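You operate a simulated robot arm through the tools that you are given. There is no shell and no other tool. Be economical: measure what you need, move in short steps, check, and stop when the job is done.

You are at the controls of a simulated robot arm. One attempt, no reset.

## Task
Put things in order on the top of the log store. At the end: the white cloth is on the blue plate; the small white pot stands where the small yellow pot stood; the grey cloth stands where the white cloth stood; the small yellow pot stands where the grey cloth stood; whatever was shut is shut again. Leave all else as you found it, and nothing knocked over.

The check looks at the end state, three seconds after you hand in, the way a careful person would. Anything else that was tipped, shoved, dropped, spilled or broken makes it a failure. Flat cloth is picked up by pressing the open fingertips on it (5 to 10 N) and closing them slowly along it; thin cloth reads only 2 to 8 mm in the jaws.

## Robot
A 7-joint arm with a two-finger parallel gripper, fixed in place. Base frame: the origin is at the foot of the arm, x ahead of it, y to its left, z up; the work surface is at about z = 0.76. Readings come in m, rad, newtons and seconds.
With the tool pointing down near the work surface it reaches from about 0.2 to 0.68 m from the base axis. Its first joint turns from -1.152 to 1.152 rad. Payload 2.4 kg.
Tool frame: the origin (TCP) lies between the finger pads and is the grasp point; the fingertips stand 0.03 m ahead of it; z points along the fingers, y is the line along which they close. The gripper opens to 0.094 m. The fingers are 0.028 m wide and 0.01 m thick; the gripper's body (0.05 by 0.096 m) begins 0.055 m behind the TCP.
Orientation is that of the tool frame in the base frame, as a unit quaternion [w, x, y, z]. With the fingers straight down and closing along the base's y, the tool's x points along the base's -x, its y along +y and its z along -z.

## Interface
- The arm moves only by the tool apply_moves. Its argument "moves" is a list of rows, each a list of 3 entries, a list of its own where there are three numbers: the turn, a rotation vector about the base's x, y, z in units of 180 degrees (1.0 is 180 degrees), then the shift along the base's x, y, z in units of 150 mm (1.0 is 150 mm), then the finger opening in m, from 0 to 0.094. In form: [[[rx, ry, rz], [x, y, z], gripper], ...]. A call has 1 to 8 rows; each row is the pose to reach, as a shift and turn from the pose commanded when the call began. A call with a number of a shift or a turn outside -1 to 1 is refused whole. Rows are played at 5 a second. More than 0.05 m and 0.15 rad between two rows, or a gripper value outside its range, and nothing of the call is played. A pose out of reach is approached as far as the arm can. The call stops where the force on the tool passes 40 N (or 10 N more than at its start, if that is more) or the arm is blocked; 0.2 s more then pass. The fingers move at their own pace (about 0.153 m/s each) and stop on an object; they squeeze with about 29 N. The grip force told is the motor's: it shows also when the fingers shut on nothing. Time passes only in rows, and 0.2 s behind the last, so rows that repeat a pose let the fingers close. The reply holds the time, the measured pose of the TCP, the force on the tool along the base axes, the opening and the grip force, in the units named above and with some noise.
- Cameras (640 x 400 px; columns grow to the right, rows downward): "scene" is fixed at [0.0443, 0.4981, 1.4213]; the picture's right is [-0.55, -0.84, 0.00], its down [-0.65, 0.42, -0.63] and it looks along [0.53, -0.35, -0.77] (base axes); focal length 359 px, centre (320, 200). "wrist" rides on the gripper at [-0.037, 0, -0.058] in the tool frame; the picture's right is [0.00, -1.00, 0.00], its down [0.97, 0.00, -0.24] and it looks along [0.24, 0.00, 0.97] (tool axes); focal length 218 px, centre (320, 200).
- camera(camera): a new picture of that camera. It takes no simulated time.
- measure_at(camera, pixels): there is no depth. For up to 12 entries [column, row, z] of the newest picture of that camera ("zoom" is the newest enlarged one), the place [x, y] in the base frame at which the ray of that pixel passes the height z, good to about 0.002 m. It takes no simulated time.
- inspect(camera, box): a new picture of the part [left, top, right, bottom] of that camera's present view, enlarged. It takes no simulated time.
- job_done(): hands the job in; it is judged then, once.

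Keep the steps short. Do not move on a guess: measure, check each grasp and each placing, and mend mistakes. In all there are 80 turns and 54 pictures (those below and enlarged ones count). Leave the gripper open and the arm clear of the work at the hand-in unless told otherwise, and finish with a single line.

The tools are called after "Request:" as a command line: name --argument value ..., lists and objects as JSON in quotes. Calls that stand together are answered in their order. apply_moves: Moves the arm, as the interface text tells. Its arguments: {"type":"object","properties":{"moves":{"type":"array"}},"required":["moves"]} The other tools are called the same way: camera (camera) takes a picture; measure_at (camera, pixels) gives the place at which the rays of pixels pass given heights; inspect (camera, box) takes an enlarged picture of a part of a camera's view; job_done () hands the job in.

At the start:

```text
time: 0.0
position: [0.331, 0.1804, 1.0851]
tcp_rot: [0.001, 0.001, 1.0, 0.0]
wrist_force: [0.7, -0.6, -0.2]
gripper_width: 0.0938
gripper_force: 0.0
```

scene: 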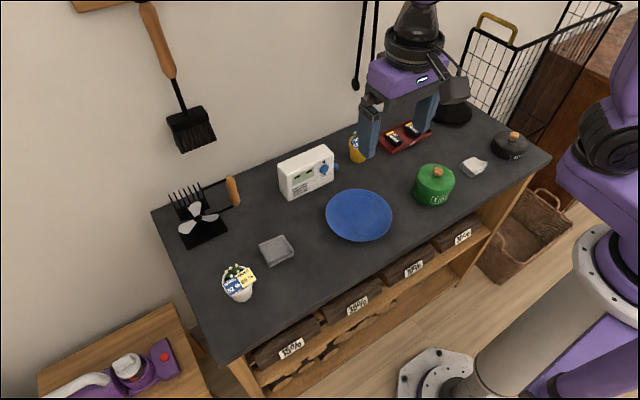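
wrist: 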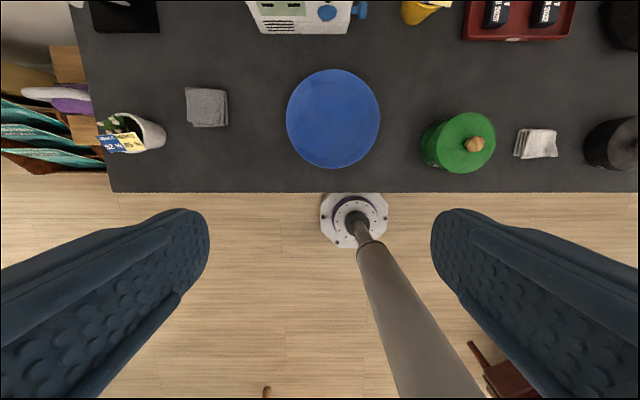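

I'll look closely at the objects first: the white pot near scene (238,283) with the grey cloth, then the yellow pot near (357,148) with the plate.

Request:
inspect --camera "scene" --box '[200, 220, 320, 310]'

Request:
inspect --camera "scene" --box '[270, 80, 550, 255]'

Request:
measure_at --camera "wrist" --pixels '[[187, 87, 0.765], [226, 87, 0.765], [228, 126, 0.765], [189, 127, 0.765], [521, 128, 0.765], [556, 130, 0.765], [557, 157, 0.765], [514, 157, 0.765], [333, 70, 0.78], [333, 167, 0.78], [287, 118, 0.78], [380, 118, 0.78]]'

Request:
measure_at --camera "scene" --pixels '[[240, 297, 0.765], [358, 160, 0.765], [258, 245, 0.765], [284, 235, 0.765], [294, 252, 0.765], [266, 265, 0.765], [459, 165, 0.765], [488, 162, 0.765], [432, 200, 0.76], [510, 157, 0.76], [215, 360, 0.76], [550, 158, 0.76]]'

```text
4.44 times, centred on (260, 265) of scene
```

zoom: 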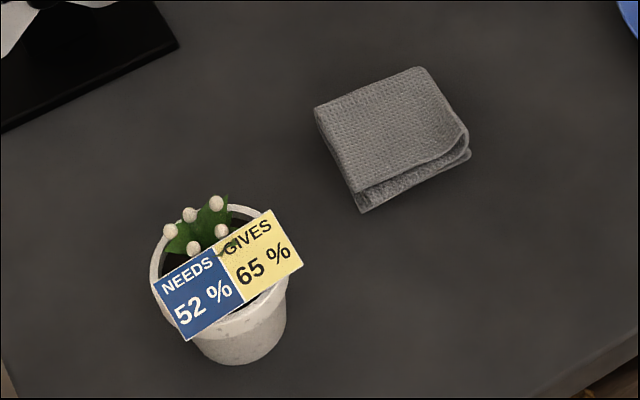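

```text
2.29 times, centred on (410, 168) of scene
```

zoom: 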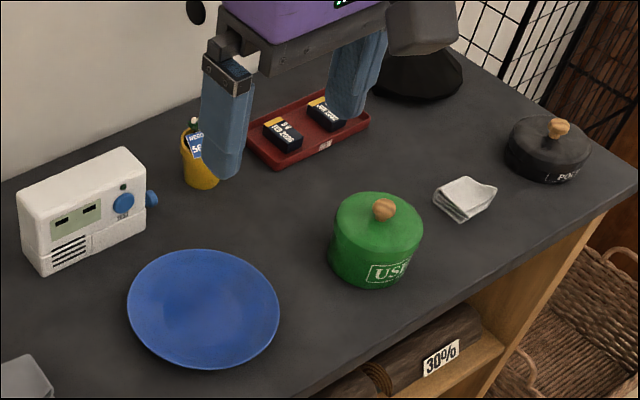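

```text
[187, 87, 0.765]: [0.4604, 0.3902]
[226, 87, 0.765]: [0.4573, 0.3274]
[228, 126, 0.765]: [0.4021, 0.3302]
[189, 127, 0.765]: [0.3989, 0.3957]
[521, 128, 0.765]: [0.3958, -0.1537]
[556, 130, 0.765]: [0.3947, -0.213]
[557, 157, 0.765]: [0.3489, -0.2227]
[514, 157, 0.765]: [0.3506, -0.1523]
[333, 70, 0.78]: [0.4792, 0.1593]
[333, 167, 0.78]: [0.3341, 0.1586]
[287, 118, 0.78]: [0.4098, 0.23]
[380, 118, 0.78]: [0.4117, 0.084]
```

```text
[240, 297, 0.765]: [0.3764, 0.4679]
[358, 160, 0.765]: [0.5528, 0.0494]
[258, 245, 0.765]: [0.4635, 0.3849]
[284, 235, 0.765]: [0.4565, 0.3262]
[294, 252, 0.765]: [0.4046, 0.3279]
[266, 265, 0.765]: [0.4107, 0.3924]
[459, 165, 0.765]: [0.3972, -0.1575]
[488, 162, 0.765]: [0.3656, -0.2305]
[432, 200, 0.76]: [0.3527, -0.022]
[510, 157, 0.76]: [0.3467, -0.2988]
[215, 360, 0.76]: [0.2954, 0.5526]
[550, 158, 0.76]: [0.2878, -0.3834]
```

The cloths are small folded squares: white at about (0.373,-0.187) and grey at about (0.43,0.36). Plate centre is about (0.41,0.157). I'll move towards the white cloth first, staying high.

Request:
apply_moves --moves '[[[0, 0, 0], [0.03, -0.25, 0], 0.094], [[0, 0, 0], [0.06, -0.5, -0.05], 0.094], [[0, 0, 0], [0.1, -0.75, -0.1], 0.094], [[0, 0, 0], [0.14, -1.0, -0.2], 0.094]]'

Request:
apply_moves --moves '[[[0, 0, 0], [0.04, -0.25, -0.1], 0.094], [[0, 0, 0], [0.07, -0.5, -0.25], 0.094], [[0, 0, 0], [0.1, -0.75, -0.4], 0.094], [[0, 0, 0], [0.14, -1.0, -0.5], 0.094]]'

Request:
apply_moves --moves '[[[0, 0, 0], [0, -0.2, -0.1], 0.094], [[0, 0, 0], [0, -0.45, -0.2], 0.094], [[0, 0, 0], [0, -0.45, -0.4], 0.094], [[0, 0, 0], [0, -0.45, -0.4], 0.094]]'

Request:
camera --camera "wrist"

Request:
camera --camera "scene"

```text
time: 1.0
position: [0.3503, 0.0303, 1.0557]
tcp_rot: [0.0, 0.0, 1.0, 0.0]
wrist_force: [0.2, -0.9, -0.7]
gripper_width: 0.0941
gripper_force: 0.1
```

```text
time: 2.0
position: [0.3708, -0.1196, 0.9819]
tcp_rot: [0.0, 0.0, 1.0, 0.0]
wrist_force: [0.4, 0.6, 0.6]
gripper_width: 0.0938
gripper_force: 0.1
```

```text
time: 3.0
position: [0.3722, -0.1871, 0.9208]
tcp_rot: [-0.001, 0.0, 1.0, 0.0]
wrist_force: [0.5, -0.1, -0.6]
gripper_width: 0.0942
gripper_force: 0.0
```

```text
49 pictures are left
```

wrist: 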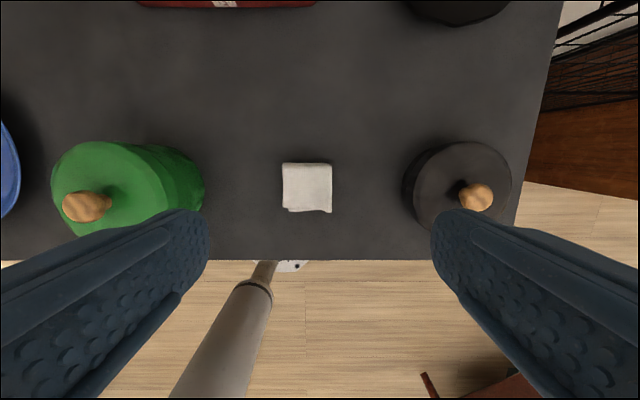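

```text
48 pictures are left
```

scene: 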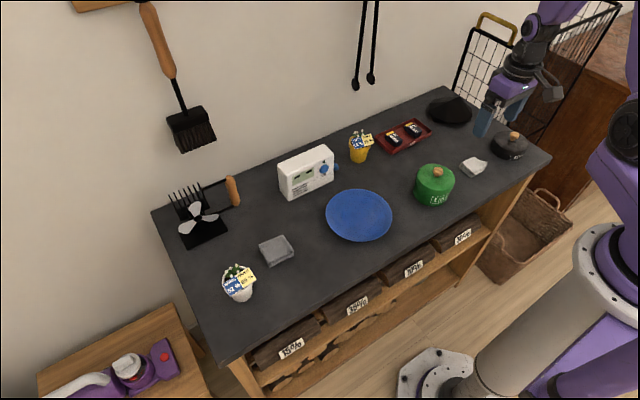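

The white cloth is at wrist (283–332, 162–212), clear of both lids. I'll enlarge it to measure its corners and edges, and also get the yellow pot in the clear view.

Request:
inspect --camera "scene" --box '[320, 110, 440, 185]'

Request:
measure_at --camera "wrist" --pixels '[[283, 163, 0.77], [331, 163, 0.77], [332, 212, 0.77], [283, 208, 0.77], [403, 190, 0.8], [204, 185, 0.8], [307, 259, 0.76]]'

Request:
inspect --camera "wrist" --box '[260, 140, 356, 200]'

Request:
inspect --camera "scene" --box '[442, 140, 506, 180]'

```text
5.33 times, centred on (380, 148) of scene
```

zoom: 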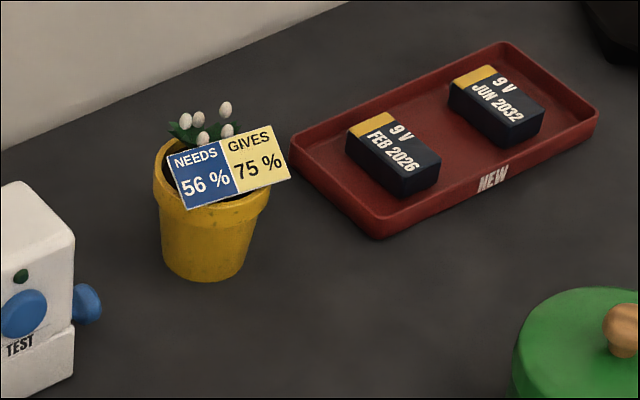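

```text
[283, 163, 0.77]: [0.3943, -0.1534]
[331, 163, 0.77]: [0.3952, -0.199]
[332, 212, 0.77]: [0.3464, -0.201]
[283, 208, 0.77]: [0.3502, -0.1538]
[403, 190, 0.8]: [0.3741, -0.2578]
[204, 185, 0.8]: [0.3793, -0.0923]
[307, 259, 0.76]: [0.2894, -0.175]
```

```text
6.67 times, centred on (308, 170) of wrist
```

zoom: 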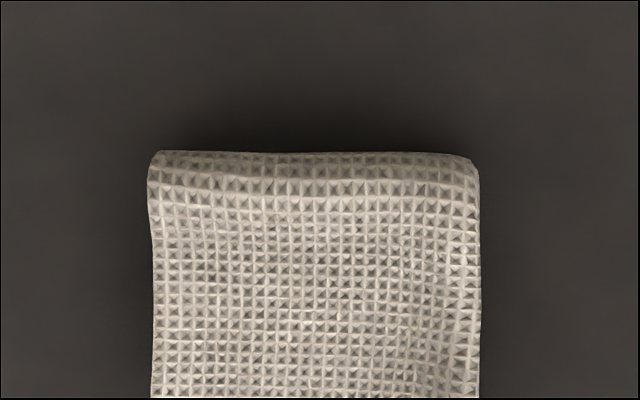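

```text
10.00 times, centred on (474, 160) of scene
```

zoom: 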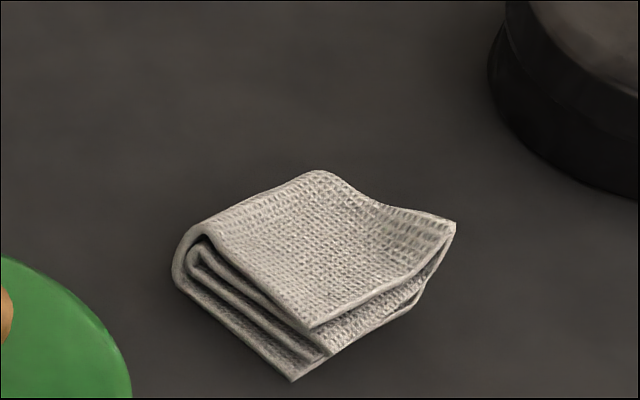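

The cloth is about 47 mm square, centred near (0.371,-0.177), folded in layers. I'll centre on it, narrow the fingers to 0.03 and come down to just above it (tips at about 0.79).

Request:
apply_moves --moves '[[[0, 0, 0], [-0.01, 0.067, 0], 0.03], [[0, 0, 0], [-0.01, 0.067, -0.25], 0.03], [[0, 0, 0], [-0.01, 0.067, -0.5], 0.03], [[0, 0, 0], [-0.01, 0.067, -0.67], 0.03], [[0, 0, 0], [-0.01, 0.067, -0.67], 0.03]]'

Request:
camera --camera "wrist"

Request:
inspect --camera "scene" --box '[434, 125, 514, 175]'

```text
time: 4.2
position: [0.3708, -0.1771, 0.8193]
tcp_rot: [0.001, 0.001, 1.0, 0.0]
wrist_force: [-1.2, 0.6, 1.2]
gripper_width: 0.0304
gripper_force: 0.6
```

```text
44 pictures are left
```

wrist: 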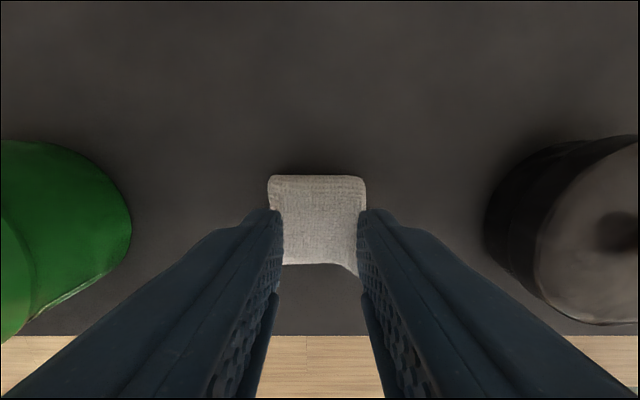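

```text
8.00 times, centred on (474, 150) of scene
```

zoom: 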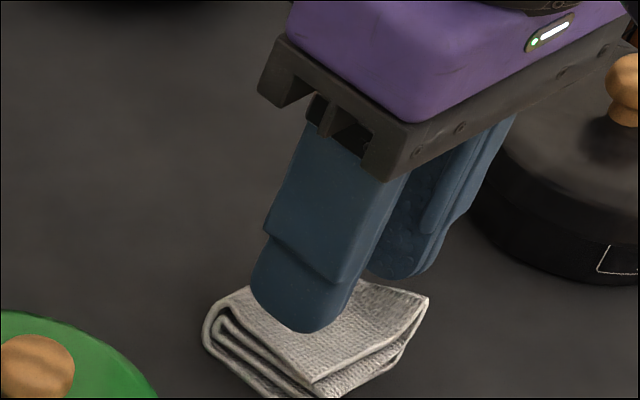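

Fingers are centred over the cloth. I'll descend in small steps looking for contact force.

Request:
apply_moves --moves '[[[0, 0, 0], [0, 0, -0.03], 0.03], [[0, 0, 0], [0, 0, -0.05], 0.03], [[0, 0, 0], [0, 0, -0.07], 0.03], [[0, 0, 0], [0, 0, -0.07], 0.03]]'

```text
time: 4.9
position: [0.3711, -0.1763, 0.8131]
tcp_rot: [0.001, 0.001, 1.0, -0.001]
wrist_force: [-1.9, 4.8, 26.1]
gripper_width: 0.032
gripper_force: 29.1
stopped in row 3: the force on the tool passed its limit (the readings are from after the stop); the commanded pose is now the measured one
```

Contact at TCP 0.813, pressing too hard (26 N). Ease up 1 mm.

Request:
apply_moves --moves '[[[0, 0, 0], [0, 0, 0.006], 0.03], [[0, 0, 0], [0, 0, 0.006], 0.03]]'

```text
time: 5.5
position: [0.3713, -0.1766, 0.8142]
tcp_rot: [0.002, 0.0, 1.0, -0.001]
wrist_force: [0.1, 2.7, 17.9]
gripper_width: 0.0316
gripper_force: 29.0
```

Request:
apply_moves --moves '[[[0, 0, 0], [0, 0, 0.008], 0.03], [[0, 0, 0], [0, 0, 0.008], 0.03]]'

```text
time: 6.1
position: [0.3713, -0.1776, 0.8153]
tcp_rot: [0.002, 0.0, 1.0, 0.0]
wrist_force: [0.1, -1.3, 12.6]
gripper_width: 0.0313
gripper_force: 24.9
```

12.6 N; ease 0.8 mm more to about 8 N and close slowly.

Request:
apply_moves --moves '[[[0, 0, 0], [0, 0, 0.006], 0.03], [[0, 0, 0], [0, 0, 0.006], 0.026], [[0, 0, 0], [0, 0, 0.006], 0.022], [[0, 0, 0], [0, 0, 0.006], 0.018], [[0, 0, 0], [0, 0, 0.006], 0.014], [[0, 0, 0], [0, 0, 0.006], 0.01], [[0, 0, 0], [0, 0, 0.006], 0.006], [[0, 0, 0], [0, 0, 0.006], 0.002]]'

Request:
apply_moves --moves '[[[0, 0, 0], [0, 0, 0], 0.0], [[0, 0, 0], [0, 0, 0], 0.0]]'

Request:
inspect --camera "scene" --box '[434, 125, 514, 175]'

```text
time: 8.0
position: [0.3714, -0.1781, 0.8171]
tcp_rot: [0.002, 0.0, 1.0, 0.0]
wrist_force: [-3.2, 1.8, 20.6]
gripper_width: 0.0239
gripper_force: 29.3
stopped in row 8: the force on the tool passed its limit (the readings are from after the stop); the commanded pose is now the measured one
```

```text
time: 8.8
position: [0.3726, -0.1768, 0.8178]
tcp_rot: [0.003, 0.0, 1.0, -0.002]
wrist_force: [-2.9, 1.8, 20.6]
gripper_width: 0.0224
gripper_force: 28.6
stopped in row 2: the force on the tool passed its limit (the readings are from after the stop); the commanded pose is now the measured one
```

```text
8.00 times, centred on (474, 150) of scene
```

zoom: 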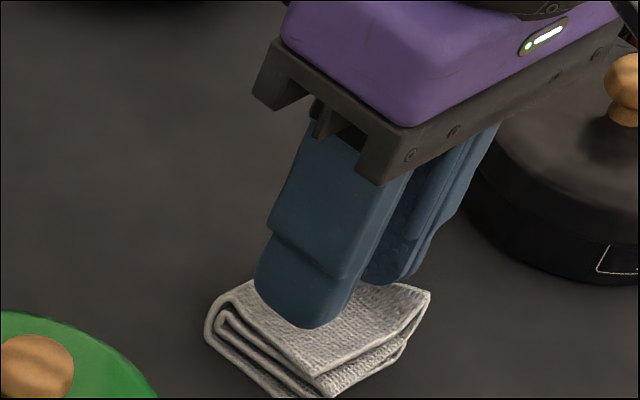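

The fingers are jammed at 22 mm by friction (20 N down). Ease up 2 mm while continuing to close.

Request:
apply_moves --moves '[[[0, 0, 0], [0, 0, 0.01], 0.022], [[0, 0, 0], [0, 0, 0.014], 0.02], [[0, 0, 0], [0, 0, 0.014], 0.016], [[0, 0, 0], [0, 0, 0.014], 0.012], [[0, 0, 0], [0, 0, 0.014], 0.008], [[0, 0, 0], [0, 0, 0.014], 0.004], [[0, 0, 0], [0, 0, 0.014], 0.0]]'

Request:
inspect --camera "scene" --box '[434, 125, 514, 175]'

```text
time: 9.8
position: [0.3745, -0.1788, 0.8208]
tcp_rot: [0.005, -0.001, 1.0, -0.003]
wrist_force: [-6.9, -1.0, 53.1]
gripper_width: 0.0131
gripper_force: 28.7
stopped in row 5: the force on the tool passed its limit (the readings are from after the stop); the commanded pose is now the measured one
```

```text
8.00 times, centred on (474, 150) of scene
```

zoom: 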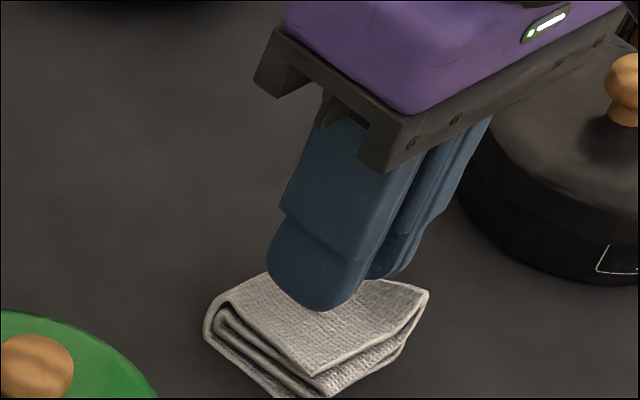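

Force rose to 53 N as the cloth bunched. Ease up 3 mm and keep closing to see if it's pinched.

Request:
apply_moves --moves '[[[0, 0, 0], [0, 0, 0.01], 0.013], [[0, 0, 0], [0, 0, 0.02], 0.01], [[0, 0, 0], [0, 0, 0.02], 0.006], [[0, 0, 0], [0, 0, 0.02], 0.002], [[0, 0, 0], [0, 0, 0.02], 0.0]]'

Request:
inspect --camera "scene" --box '[434, 125, 514, 175]'

```text
time: 11.0
position: [0.3745, -0.1786, 0.8234]
tcp_rot: [0.004, 0.0, 1.0, -0.002]
wrist_force: [1.0, -2.4, 6.1]
gripper_width: 0.0
gripper_force: 29.1
```

```text
8.00 times, centred on (474, 150) of scene
```

zoom: 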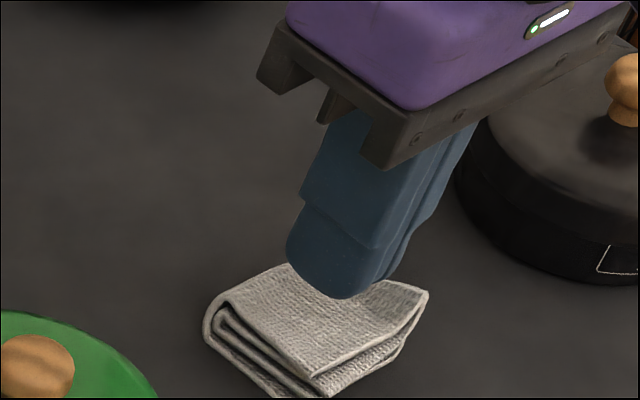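

Nothing was pinched: the folded pile stays firm, like a 22 mm tall block. I'll grip it by its sides instead: rise, open to 0.075, look.

Request:
apply_moves --moves '[[[0, 0, 0], [0, 0, 0.1], 0.0], [[0, 0, 0], [-0.02, 0, 0.22], 0.03], [[0, 0, 0], [-0.02, 0, 0.22], 0.075], [[0, 0, 0], [-0.02, 0, 0.22], 0.075]]'

Request:
camera --camera "wrist"

```text
time: 12.0
position: [0.3706, -0.1775, 0.8566]
tcp_rot: [0.005, 0.001, 1.0, -0.002]
wrist_force: [-0.1, -0.2, 0.3]
gripper_width: 0.0751
gripper_force: 0.0
```

```text
39 pictures are left
```

wrist: 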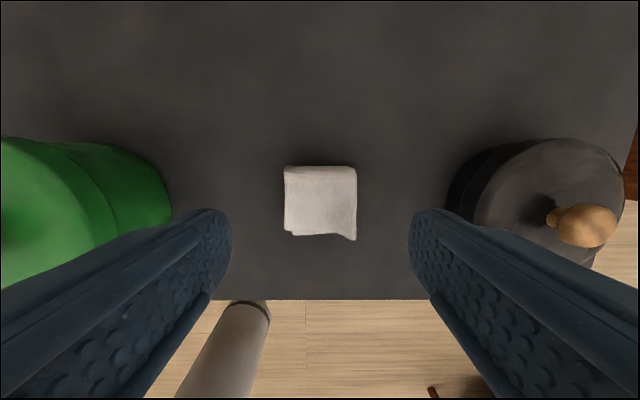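

The cloth is still square and centred (columns 285–357) between the fingers. Descend so the tips stop about 6 mm above the table, then close.

Request:
apply_moves --moves '[[[0, 0, 0], [0, 0, -0.2], 0.075], [[0, 0, 0], [0, 0, -0.33], 0.075], [[0, 0, 0], [0, 0, -0.4], 0.075], [[0, 0, 0], [0, 0, -0.4], 0.065], [[0, 0, 0], [0, 0, -0.4], 0.055], [[0, 0, 0], [0, 0, -0.4], 0.048], [[0, 0, 0], [0, 0, -0.4], 0.042], [[0, 0, 0], [0, 0, -0.4], 0.036]]'

Request:
apply_moves --moves '[[[0, 0, 0], [0, 0, 0], 0.025], [[0, 0, 0], [0, 0, 0], 0.01], [[0, 0, 0], [0, 0, 0], 0.0], [[0, 0, 0], [0, 0, 0], 0.0]]'

Request:
inspect --camera "scene" --box '[434, 125, 514, 175]'

```text
time: 13.8
position: [0.3708, -0.1774, 0.7958]
tcp_rot: [0.004, -0.001, 1.0, -0.002]
wrist_force: [-1.0, -0.1, 0.1]
gripper_width: 0.0411
gripper_force: 28.3
```

```text
time: 14.8
position: [0.3708, -0.1782, 0.7952]
tcp_rot: [0.004, 0.0, 1.0, -0.001]
wrist_force: [0.3, 1.1, 0.8]
gripper_width: 0.0409
gripper_force: 29.0
```

```text
8.00 times, centred on (474, 150) of scene
```

zoom: 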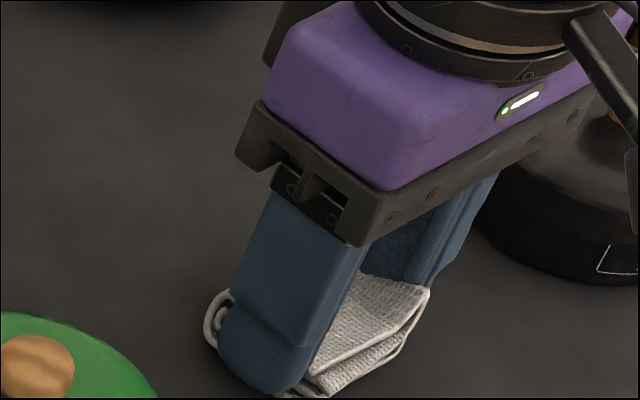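

Gripped at 41 mm. Lift straight up 0.15.

Request:
apply_moves --moves '[[[0, 0, 0], [0, 0, 0.1], 0.0], [[0, 0, 0], [0, 0, 0.35], 0.0], [[0, 0, 0], [0, 0, 0.65], 0.0], [[0, 0, 0], [0, 0, 0.97], 0.0], [[0, 0, 0], [0, 0, 0.97], 0.0]]'

Request:
camera --camera "scene"

```text
time: 16.0
position: [0.3719, -0.178, 0.9408]
tcp_rot: [0.005, 0.0, 1.0, -0.002]
wrist_force: [0.5, 0.3, 0.0]
gripper_width: 0.0408
gripper_force: 28.8
```

```text
37 pictures are left
```

scene: 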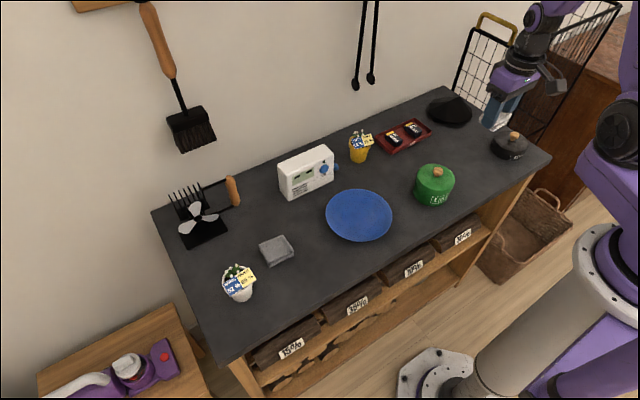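

The cloth is off the table. Carry it high over the green pot towards the plate centre (0.407,0.157).

Request:
apply_moves --moves '[[[0, 0, 0], [0.02, 0.2, 0.1], 0.0], [[0, 0, 0], [0.05, 0.47, 0.1], 0.0], [[0, 0, 0], [0.08, 0.74, 0.1], 0.0], [[0, 0, 0], [0.1, 1.0, 0.1], 0.0]]'

Request:
apply_moves --moves '[[[0, 0, 0], [0.02, 0.25, 0], 0.0], [[0, 0, 0], [0.05, 0.5, 0], 0.0], [[0, 0, 0], [0.1, 0.75, 0], 0.0], [[0, 0, 0], [0.13, 1.0, 0], 0.0]]'

Request:
apply_moves --moves '[[[0, 0, 0], [0.0, 0.23, 0], 0.0], [[0, 0, 0], [0, 0.23, -0.2], 0.0], [[0, 0, 0], [0, 0.23, -0.45], 0.0], [[0, 0, 0], [0, 0.23, -0.7], 0.0], [[0, 0, 0], [0, 0.23, -0.7], 0.0]]'

Request:
camera --camera "scene"

```text
time: 17.0
position: [0.3855, -0.028, 0.9565]
tcp_rot: [0.004, 0.001, 1.0, -0.002]
wrist_force: [0.7, 0.1, -0.2]
gripper_width: 0.0411
gripper_force: 29.3
```

```text
time: 18.0
position: [0.4055, 0.1214, 0.9558]
tcp_rot: [0.003, 0.001, 1.0, -0.004]
wrist_force: [-0.4, -0.2, 0.4]
gripper_width: 0.041
gripper_force: 28.7
```

```text
time: 19.2
position: [0.4064, 0.1561, 0.8504]
tcp_rot: [0.005, 0.0, 1.0, -0.002]
wrist_force: [0.6, 0.2, -0.8]
gripper_width: 0.0409
gripper_force: 29.4
```

```text
36 pictures are left
```

scene: 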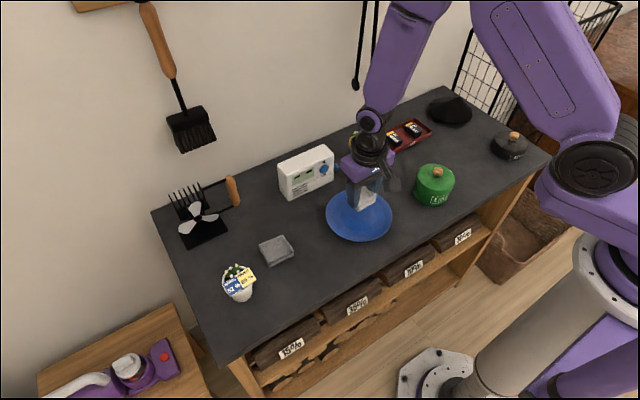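

Cloth hangs over the plate's middle. Lower, gently near the end.

Request:
apply_moves --moves '[[[0, 0, 0], [0, 0, -0.15], 0.0], [[0, 0, 0], [0, 0, -0.24], 0.0], [[0, 0, 0], [0, 0, -0.27], 0.0], [[0, 0, 0], [0, 0, -0.28], 0.0], [[0, 0, 0], [0, 0, -0.28], 0.0]]'

Request:
inspect --camera "scene" --box '[310, 170, 406, 230]'

```text
time: 20.4
position: [0.4059, 0.1562, 0.8086]
tcp_rot: [0.004, 0.0, 1.0, -0.002]
wrist_force: [-0.9, -0.2, -0.5]
gripper_width: 0.041
gripper_force: 28.9
```

```text
6.67 times, centred on (358, 200) of scene
```

zoom: 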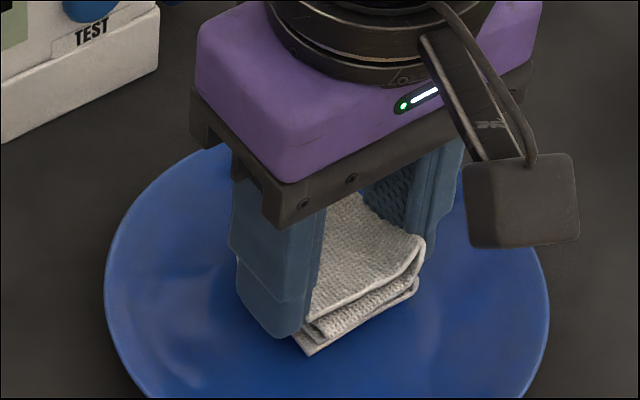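

Still no contact. Down in 1.5 mm steps until force shows.

Request:
apply_moves --moves '[[[0, 0, 0], [0, 0, -0.01], 0.0], [[0, 0, 0], [0, 0, -0.02], 0.0], [[0, 0, 0], [0, 0, -0.03], 0.0], [[0, 0, 0], [0, 0, -0.03], 0.0]]'

```text
time: 21.4
position: [0.4058, 0.1556, 0.8064]
tcp_rot: [0.004, 0.0, 1.0, -0.002]
wrist_force: [-0.4, 0.0, -0.4]
gripper_width: 0.0412
gripper_force: 29.1
```

Request:
apply_moves --moves '[[[0, 0, 0], [0, 0, -0.012], 0.0], [[0, 0, 0], [0, 0, -0.024], 0.0], [[0, 0, 0], [0, 0, -0.024], 0.0]]'

```text
time: 22.2
position: [0.4058, 0.1552, 0.8015]
tcp_rot: [0.004, 0.0, 1.0, -0.002]
wrist_force: [-0.2, -0.2, 1.5]
gripper_width: 0.0407
gripper_force: 28.9
```

Slight contact (1.5 N). One more millimetre, then check force.

Request:
apply_moves --moves '[[[0, 0, 0], [0, 0, -0.008], 0.0], [[0, 0, 0], [0, 0, -0.008], 0.0]]'

```text
time: 22.8
position: [0.4066, 0.1555, 0.8001]
tcp_rot: [0.005, 0.0, 1.0, -0.002]
wrist_force: [-1.2, -0.8, 18.5]
gripper_width: 0.0408
gripper_force: 28.4
```

Firm contact (18 N). Ease 0.8 mm, then open slowly, and rise.

Request:
apply_moves --moves '[[[0, 0, 0], [0, 0, 0.005], 0.0], [[0, 0, 0], [0, 0, 0.005], 0.042], [[0, 0, 0], [0, 0, 0.005], 0.048], [[0, 0, 0], [0, 0, 0.005], 0.056], [[0, 0, 0], [0, 0, 0.005], 0.064], [[0, 0, 0], [0, 0, 0.1], 0.064], [[0, 0, 0], [0, 0, 0.4], 0.064], [[0, 0, 0], [0, 0, 0.7], 0.064]]'

Request:
camera --camera "wrist"

```text
time: 24.6
position: [0.4053, 0.1562, 0.9059]
tcp_rot: [0.004, 0.0, 1.0, -0.001]
wrist_force: [-0.7, -0.6, 0.0]
gripper_width: 0.0639
gripper_force: 0.1
```

```text
34 pictures are left
```

wrist: 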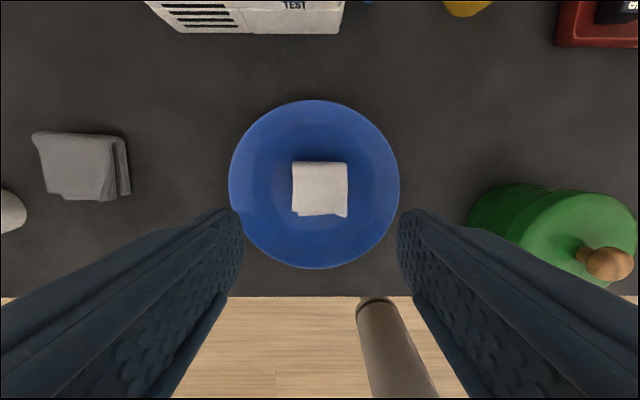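

White cloth sits centred on the plate. Next, the grey cloth at about (0.43,0.36): move above it and look.

Request:
apply_moves --moves '[[[0, 0, 0], [0.04, 0.25, 0.1], 0.09], [[0, 0, 0], [0.08, 0.5, 0.1], 0.09], [[0, 0, 0], [0.12, 0.75, 0.1], 0.09], [[0, 0, 0], [0.16, 1.0, 0.1], 0.09]]'

Request:
apply_moves --moves '[[[0, 0, 0], [0, 0.2, 0], 0.09], [[0, 0, 0], [0, 0.36, 0], 0.09], [[0, 0, 0], [0, 0.36, 0], 0.09]]'

Request:
camera --camera "wrist"

```text
time: 25.6
position: [0.4291, 0.3059, 0.9203]
tcp_rot: [0.004, 0.0, 1.0, -0.002]
wrist_force: [0.6, -0.2, 0.2]
gripper_width: 0.09
gripper_force: 0.0
```

```text
time: 26.4
position: [0.4305, 0.3602, 0.921]
tcp_rot: [0.005, 0.0, 1.0, -0.001]
wrist_force: [0.3, -0.9, -0.5]
gripper_width: 0.0899
gripper_force: 0.0
```

```text
33 pictures are left
```

wrist: 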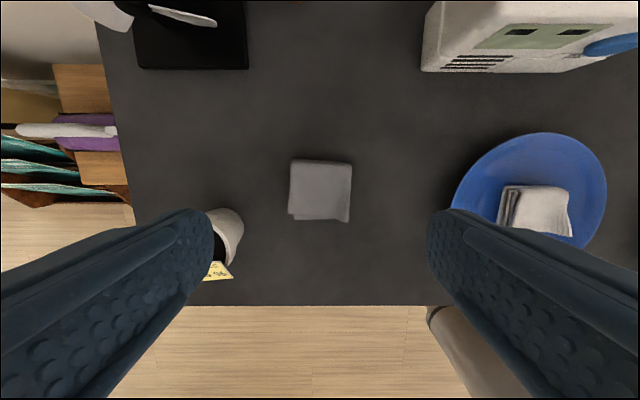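

Request:
measure_at --camera "wrist" --pixels '[[291, 160, 0.778], [352, 163, 0.778], [350, 222, 0.778], [289, 216, 0.778], [242, 220, 0.77], [225, 208, 0.76]]'

Request:
inspect --camera "wrist" --box '[190, 140, 382, 260]'

```text
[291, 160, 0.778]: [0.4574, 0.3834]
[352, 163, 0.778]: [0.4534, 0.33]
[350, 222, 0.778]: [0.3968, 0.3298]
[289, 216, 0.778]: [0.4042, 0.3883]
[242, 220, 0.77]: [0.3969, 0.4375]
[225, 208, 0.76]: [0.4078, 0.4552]
```

```text
3.33 times, centred on (286, 200) of wrist
```

zoom: 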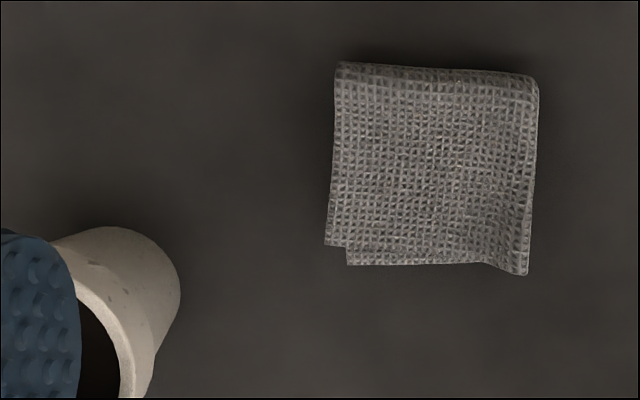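

Grey cloth centre ≈ (0.427,0.358), 54 mm wide, turned about 4°. White pot's nearest edge is y≈0.437, so an 0.08 opening fits. Descend and close.

Request:
apply_moves --moves '[[[0, 0, -0.022], [-0.02, -0.013, -0.15], 0.078], [[0, 0, -0.022], [-0.02, -0.013, -0.4], 0.078], [[0, 0, -0.022], [-0.02, -0.013, -0.65], 0.078], [[0, 0, -0.022], [-0.02, -0.013, -0.78], 0.078], [[0, 0, -0.022], [-0.02, -0.013, -0.83], 0.078], [[0, 0, -0.022], [-0.02, -0.013, -0.83], 0.066], [[0, 0, -0.022], [-0.02, -0.013, -0.83], 0.056], [[0, 0, -0.022], [-0.02, -0.013, -0.83], 0.048]]'

Request:
apply_moves --moves '[[[0, 0, 0], [0, 0, 0], 0.03], [[0, 0, 0], [0, 0, 0], 0.01], [[0, 0, 0], [0, 0, 0], 0.0], [[0, 0, 0], [0, 0, 0.15], 0.0], [[0, 0, 0], [0, 0, 0.45], 0.0], [[0, 0, 0], [0, 0, 0.75], 0.0], [[0, 0, 0], [0, 0, 1.0], 0.0], [[0, 0, 0], [0, 0, 1.0], 0.0]]'

Request:
camera --camera "scene"

```text
time: 28.2
position: [0.4263, 0.3567, 0.7963]
tcp_rot: [0.004, 0.036, 0.999, -0.002]
wrist_force: [0.4, 0.5, -1.3]
gripper_width: 0.0551
gripper_force: 28.5
```

```text
time: 30.0
position: [0.4265, 0.3586, 0.9455]
tcp_rot: [0.004, 0.035, 0.999, -0.002]
wrist_force: [0.7, 0.7, -0.5]
gripper_width: 0.0548
gripper_force: 29.0
```

```text
31 pictures are left
```

scene: 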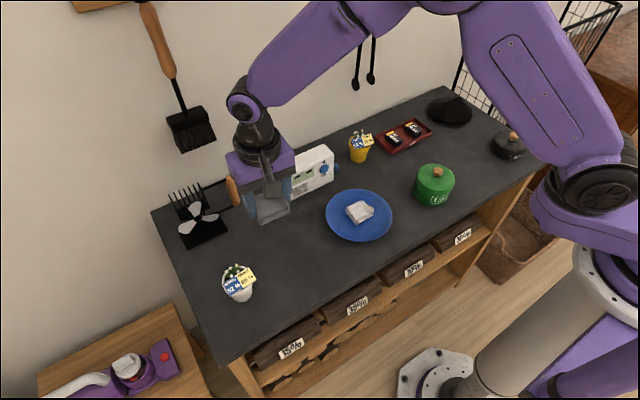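

Grey cloth is held (55 mm). Carry it to (0.3715,-0.177), high over plate and green pot.

Request:
apply_moves --moves '[[[0, 0, 0.006], [-0.02, -0.2, 0.1], 0.0], [[0, 0, 0.012], [-0.05, -0.47, 0.12], 0.0], [[0, 0, 0.017], [-0.08, -0.74, 0.12], 0.0], [[0, 0, 0.022], [-0.1, -1.0, 0.12], 0.0]]'

Request:
apply_moves --moves '[[[0, 0, 0], [-0.02, -0.25, 0], 0.0], [[0, 0, 0], [-0.05, -0.5, 0], 0.0], [[0, 0, 0], [-0.08, -0.75, 0], 0.0], [[0, 0, 0], [-0.1, -1.0, 0], 0.0]]'

Request:
apply_moves --moves '[[[0, 0, 0], [-0.02, -0.25, 0], 0.0], [[0, 0, 0], [-0.05, -0.5, 0], 0.0], [[0, 0, 0], [-0.08, -0.75, 0], 0.0], [[0, 0, 0], [-0.1, -1.0, 0], 0.0]]'

Request:
apply_moves --moves '[[[0, 0, 0], [-0.03, -0.25, 0], 0.0], [[0, 0, 0], [-0.067, -0.54, 0], 0.0], [[0, 0, 0], [-0.067, -0.565, -0.2], 0.0], [[0, 0, 0], [-0.067, -0.565, -0.45], 0.0], [[0, 0, 0], [-0.067, -0.565, -0.7], 0.0], [[0, 0, 0], [-0.067, -0.565, -0.9], 0.0], [[0, 0, 0], [-0.067, -0.565, -0.9], 0.0]]'

Request:
camera --camera "scene"

```text
time: 31.0
position: [0.4128, 0.2081, 0.963]
tcp_rot: [0.004, 0.0, 1.0, -0.002]
wrist_force: [-0.1, -0.7, -0.7]
gripper_width: 0.055
gripper_force: 28.7
```

```text
time: 32.0
position: [0.3965, 0.0583, 0.9659]
tcp_rot: [0.005, -0.001, 1.0, -0.003]
wrist_force: [0.8, -0.6, 0.2]
gripper_width: 0.0547
gripper_force: 28.6
```

```text
time: 33.0
position: [0.3817, -0.0935, 0.9647]
tcp_rot: [0.005, -0.001, 1.0, -0.002]
wrist_force: [0.6, -0.4, 0.1]
gripper_width: 0.0548
gripper_force: 28.9
```

```text
time: 34.6
position: [0.3727, -0.1765, 0.8278]
tcp_rot: [0.004, -0.001, 1.0, -0.002]
wrist_force: [-0.7, 0.1, -1.1]
gripper_width: 0.0547
gripper_force: 28.8
```

```text
30 pictures are left
```

scene: 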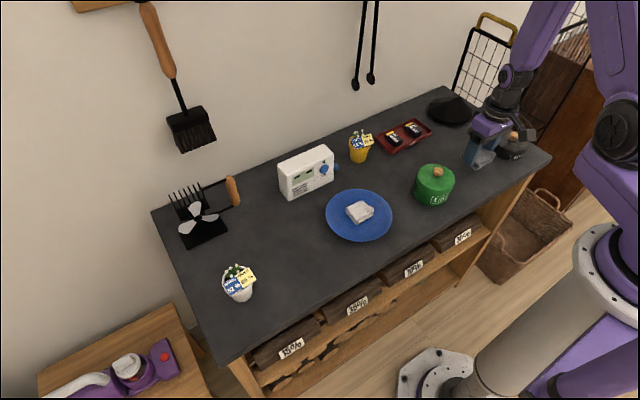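

Above the spot at z=0.828. Lower to the height it was picked at (~0.797) and check force.

Request:
apply_moves --moves '[[[0, 0, 0], [0, 0, -0.1], 0.0], [[0, 0, 0], [0, 0, -0.18], 0.0], [[0, 0, 0], [0, 0, -0.195], 0.0], [[0, 0, 0], [0, 0, -0.205], 0.0], [[0, 0, 0], [0, 0, -0.205], 0.0]]'

```text
time: 35.8
position: [0.3706, -0.1772, 0.7978]
tcp_rot: [0.005, 0.0, 1.0, -0.001]
wrist_force: [-0.3, 0.8, 0.5]
gripper_width: 0.0547
gripper_force: 28.9
```

Request:
apply_moves --moves '[[[0, 0, 0], [0, 0, -0.008], 0.0], [[0, 0, 0], [0, 0, -0.01], 0.0], [[0, 0, 0], [0, 0, -0.01], 0.0]]'

```text
time: 36.6
position: [0.3709, -0.176, 0.7967]
tcp_rot: [0.004, 0.0, 1.0, -0.002]
wrist_force: [0.1, -0.5, -0.6]
gripper_width: 0.055
gripper_force: 29.6
```

At the pick height within noise. Open slowly and rise.

Request:
apply_moves --moves '[[[0, 0, 0], [0, 0, 0], 0.057], [[0, 0, 0], [0, 0, 0], 0.064], [[0, 0, 0], [0, 0, 0], 0.075], [[0, 0, 0], [0, 0, 0.1], 0.075], [[0, 0, 0], [0, 0, 0.4], 0.075], [[0, 0, 0], [0, 0, 0.7], 0.075], [[0, 0, 0], [0, 0, 1.0], 0.075]]'

Request:
camera --camera "wrist"

```text
time: 38.2
position: [0.371, -0.1757, 0.9461]
tcp_rot: [0.003, 0.0, 1.0, -0.002]
wrist_force: [-0.2, -0.5, 0.3]
gripper_width: 0.0749
gripper_force: 0.0
```

```text
29 pictures are left
```

wrist: 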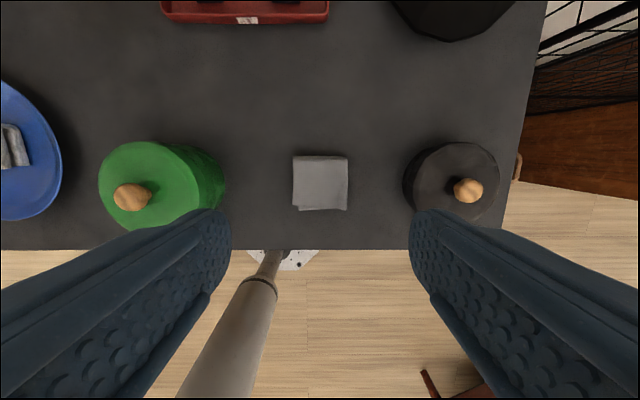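

Grey cloth placed. Now move high towards the yellow pot near (0.55,0.05) and look.

Request:
apply_moves --moves '[[[0, 0, 0], [0.15, 0.25, 0.15], 0.09], [[0, 0, 0], [0.3, 0.5, 0.25], 0.09], [[0, 0, 0], [0.45, 0.75, 0.3], 0.09], [[0, 0, 0], [0.6, 1.0, 0.33], 0.09]]'

Request:
apply_moves --moves '[[[0, 0, 0], [0.15, 0.2, 0], 0.09], [[0, 0, 0], [0.35, 0.4, 0], 0.09], [[0, 0, 0], [0.5, 0.5, 0], 0.09], [[0, 0, 0], [0.5, 0.5, 0], 0.09]]'

Request:
camera --camera "wrist"

Request:
camera --camera "scene"

```text
time: 39.2
position: [0.4597, -0.0247, 0.9963]
tcp_rot: [0.003, 0.001, 1.0, -0.002]
wrist_force: [0.5, -0.4, 0.8]
gripper_width: 0.0897
gripper_force: 0.0
```

```text
time: 40.2
position: [0.5362, 0.049, 0.9958]
tcp_rot: [0.005, 0.0, 1.0, -0.001]
wrist_force: [0.0, 0.3, -0.1]
gripper_width: 0.09
gripper_force: 0.2
```

```text
28 pictures are left
```

wrist: 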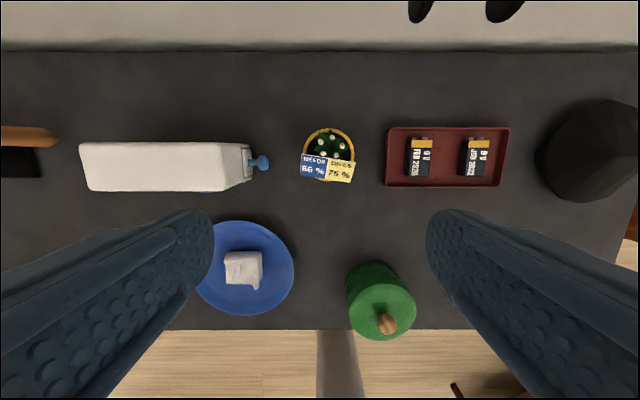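

```text
27 pictures are left
```

scene: 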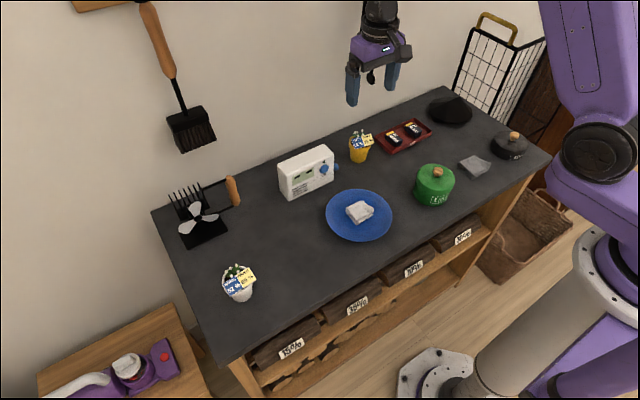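

Yellow pot's rim is around wrist (328,152), with the card hanging on the front (near side). Enlarge for geometry.

Request:
inspect --camera "wrist" --box '[264, 110, 392, 190]'

Request:
measure_at --camera "zoom" --pixels '[[320, 200, 0.82]]'

Request:
inspect --camera "scene" --box '[332, 120, 396, 160]'

```text
5.00 times, centred on (328, 150) of wrist
```

zoom: 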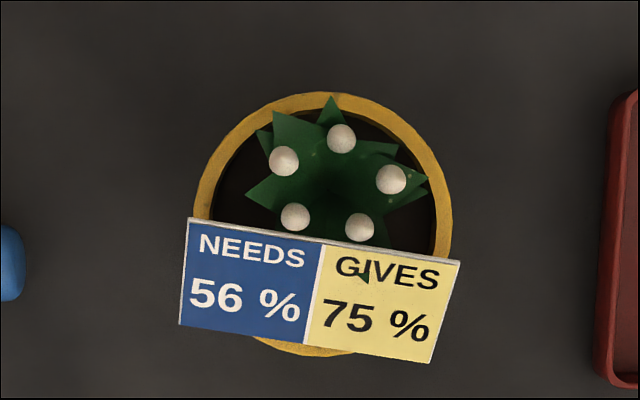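

```text
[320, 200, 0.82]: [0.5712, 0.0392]
```

```text
10.00 times, centred on (364, 140) of scene
```

zoom: 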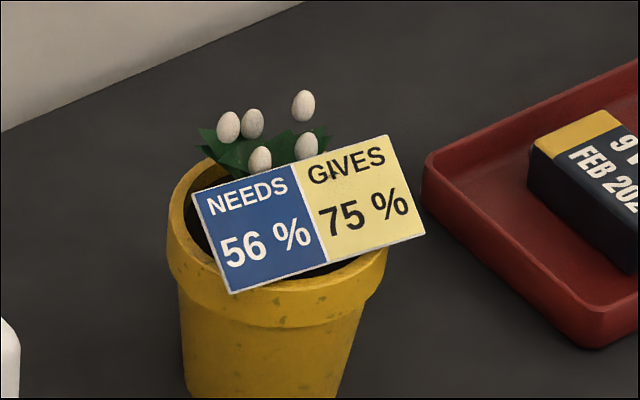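

Request:
measure_at --camera "wrist" --pixels '[[328.6, 155, 0.8], [328.6, 155, 0.815], [328.6, 155, 0.83], [302.8, 155, 0.815], [354.4, 155, 0.815], [328.6, 128.4, 0.815], [328.6, 181.4, 0.815], [386, 160, 0.78], [270, 163, 0.81], [303, 174, 0.83], [356, 161, 0.83]]'

Request:
measure_at --camera "scene" --pixels '[[358, 159.6, 0.76], [359.8, 143.8, 0.8], [359.8, 143.8, 0.815], [359.8, 143.8, 0.83], [240, 294, 0.76]]'

```text
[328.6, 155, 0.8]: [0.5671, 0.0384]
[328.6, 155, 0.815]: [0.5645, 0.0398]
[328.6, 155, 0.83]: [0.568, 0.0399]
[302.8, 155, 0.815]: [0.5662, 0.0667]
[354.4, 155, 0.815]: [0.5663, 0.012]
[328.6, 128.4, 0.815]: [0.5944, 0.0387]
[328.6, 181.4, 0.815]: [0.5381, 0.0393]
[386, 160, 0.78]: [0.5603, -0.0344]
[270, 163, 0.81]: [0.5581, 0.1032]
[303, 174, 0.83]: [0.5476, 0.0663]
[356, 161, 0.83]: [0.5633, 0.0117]
```

```text
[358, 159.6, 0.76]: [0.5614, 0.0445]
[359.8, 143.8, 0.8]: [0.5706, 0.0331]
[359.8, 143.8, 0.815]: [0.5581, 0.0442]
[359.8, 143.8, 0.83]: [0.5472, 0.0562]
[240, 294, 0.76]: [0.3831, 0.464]
```

Pot centre ≈ (0.565,0.040), rim Ø≈55 mm at z≈0.81, buds up to ≈0.85. The card only sticks out past the rim at front-left (x≈0.545), so I'll grip along y with the fingers centred at x=0.571. First hover above.

Request:
apply_moves --moves '[[[0, 0, 0], [0.12, -0.063, 0], 0.08], [[0, 0, 0], [0.235, -0.063, -0.1], 0.08], [[0, 0, 0], [0.235, -0.063, -0.3], 0.08], [[0, 0, 0], [0.235, -0.063, -0.5], 0.08], [[0, 0, 0], [0.235, -0.063, -0.6], 0.08], [[0, 0, 0], [0.235, -0.063, -0.6], 0.08]]'

Request:
camera --camera "wrist"

```text
time: 41.6
position: [0.5706, 0.0391, 0.9059]
tcp_rot: [0.004, 0.0, 1.0, -0.002]
wrist_force: [-0.1, -0.3, -0.4]
gripper_width: 0.0801
gripper_force: 0.0
```

```text
24 pictures are left
```

wrist: 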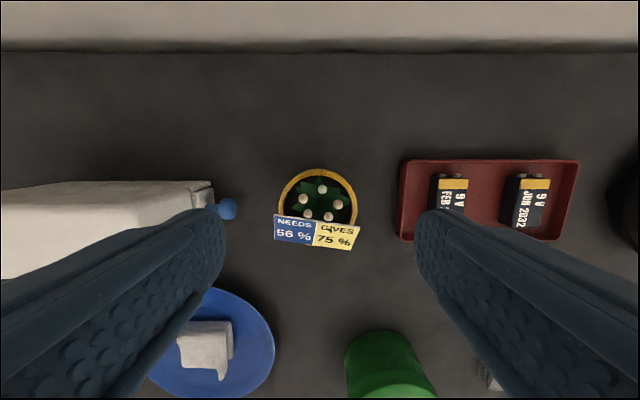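

Request:
measure_at --camera "wrist" --pixels '[[318, 207, 0.81], [279, 207, 0.81], [357, 207, 0.81], [318, 168, 0.81], [237, 208, 0.81], [399, 190, 0.78]]'

```text
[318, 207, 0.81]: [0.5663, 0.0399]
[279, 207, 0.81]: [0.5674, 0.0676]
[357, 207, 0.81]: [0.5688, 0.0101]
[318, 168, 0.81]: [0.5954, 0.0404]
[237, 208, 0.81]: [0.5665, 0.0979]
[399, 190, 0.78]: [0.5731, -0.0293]
```

Confirmed centre (0.567,0.039); radio knob edge y≈0.098, tray edge y≈-0.029. Use an opening of 0.072 and descend to TCP 0.808, then close gently.

Request:
apply_moves --moves '[[[0, 0, 0], [0.007, 0, -0.1], 0.072], [[0, 0, 0], [0.007, 0, -0.3], 0.072], [[0, 0, 0], [0.007, 0, -0.45], 0.072], [[0, 0, 0], [0.007, 0, -0.57], 0.072], [[0, 0, 0], [0.007, 0, -0.65], 0.072], [[0, 0, 0], [0.007, 0, -0.65], 0.072]]'

Request:
inspect --camera "scene" --box '[310, 100, 406, 160]'

Request:
camera --camera "wrist"

```text
time: 43.0
position: [0.5725, 0.0384, 0.8073]
tcp_rot: [0.005, -0.001, 1.0, -0.002]
wrist_force: [-0.9, -0.9, -0.3]
gripper_width: 0.0722
gripper_force: 0.1
```

```text
6.67 times, centred on (358, 130) of scene
```

zoom: 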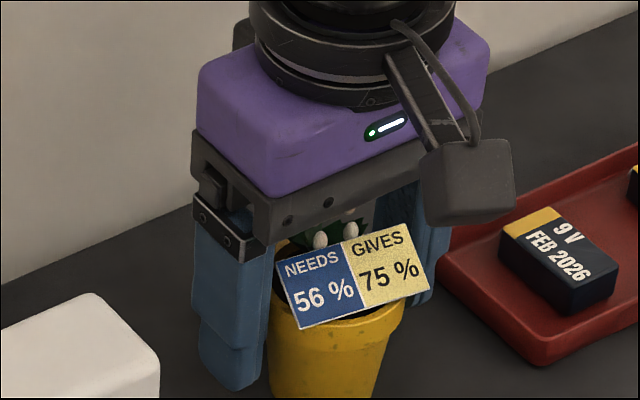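

```text
22 pictures are left
```

wrist: 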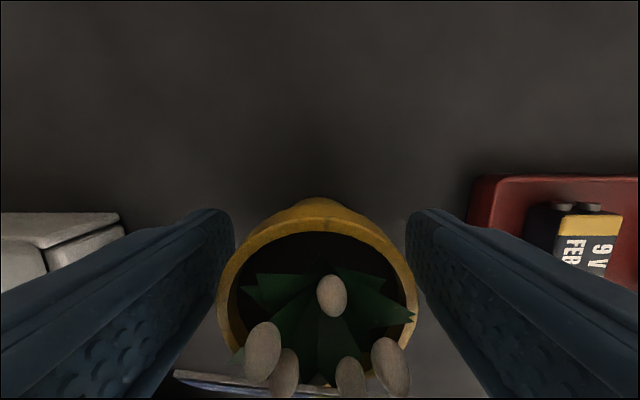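

Fingers straddle the pot without touching. Close slowly.

Request:
apply_moves --moves '[[[0, 0, 0], [0, 0, 0], 0.066], [[0, 0, 0], [0, 0, 0], 0.061], [[0, 0, 0], [0, 0, 0], 0.057], [[0, 0, 0], [0, 0, 0], 0.053], [[0, 0, 0], [0, 0, 0], 0.048], [[0, 0, 0], [0, 0, 0], 0.04]]'

Request:
inspect --camera "scene" --box '[310, 110, 406, 170]'

```text
time: 44.4
position: [0.5725, 0.0392, 0.8084]
tcp_rot: [0.004, 0.0, 1.0, -0.002]
wrist_force: [-0.4, 0.6, -0.1]
gripper_width: 0.0587
gripper_force: 29.2
```

```text
6.67 times, centred on (358, 140) of scene
```

zoom: 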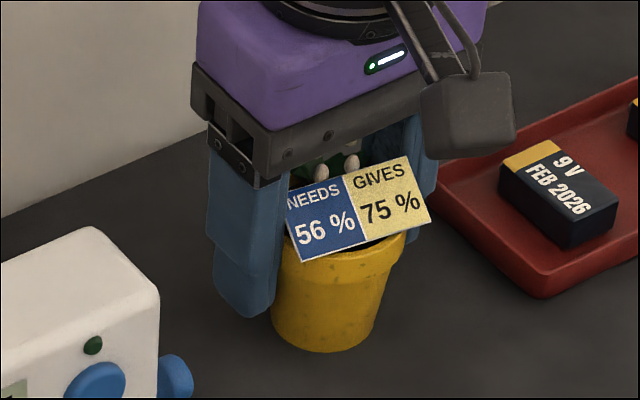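

Gripped at 58.7 mm. Lift straight up.

Request:
apply_moves --moves '[[[0, 0, 0], [0, 0, 0.05], 0.04], [[0, 0, 0], [0, 0, 0.25], 0.04], [[0, 0, 0], [0, 0, 0.5], 0.04], [[0, 0, 0], [0, 0, 0.75], 0.04], [[0, 0, 0], [0, 0, 1.0], 0.04], [[0, 0, 0], [0, 0, 1.0], 0.04]]'

Request:
inspect --camera "scene" --box '[270, 40, 446, 150]'

```text
time: 45.8
position: [0.5726, 0.0395, 0.9586]
tcp_rot: [0.004, 0.001, 1.0, -0.002]
wrist_force: [-0.5, 0.3, -1.9]
gripper_width: 0.0586
gripper_force: 28.7
```

```text
3.64 times, centred on (358, 95) of scene
```

zoom: 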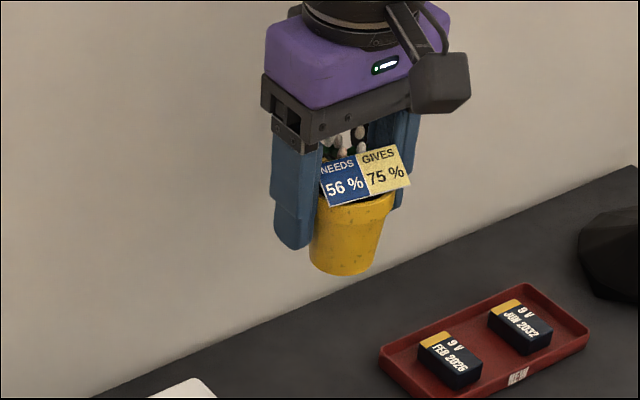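

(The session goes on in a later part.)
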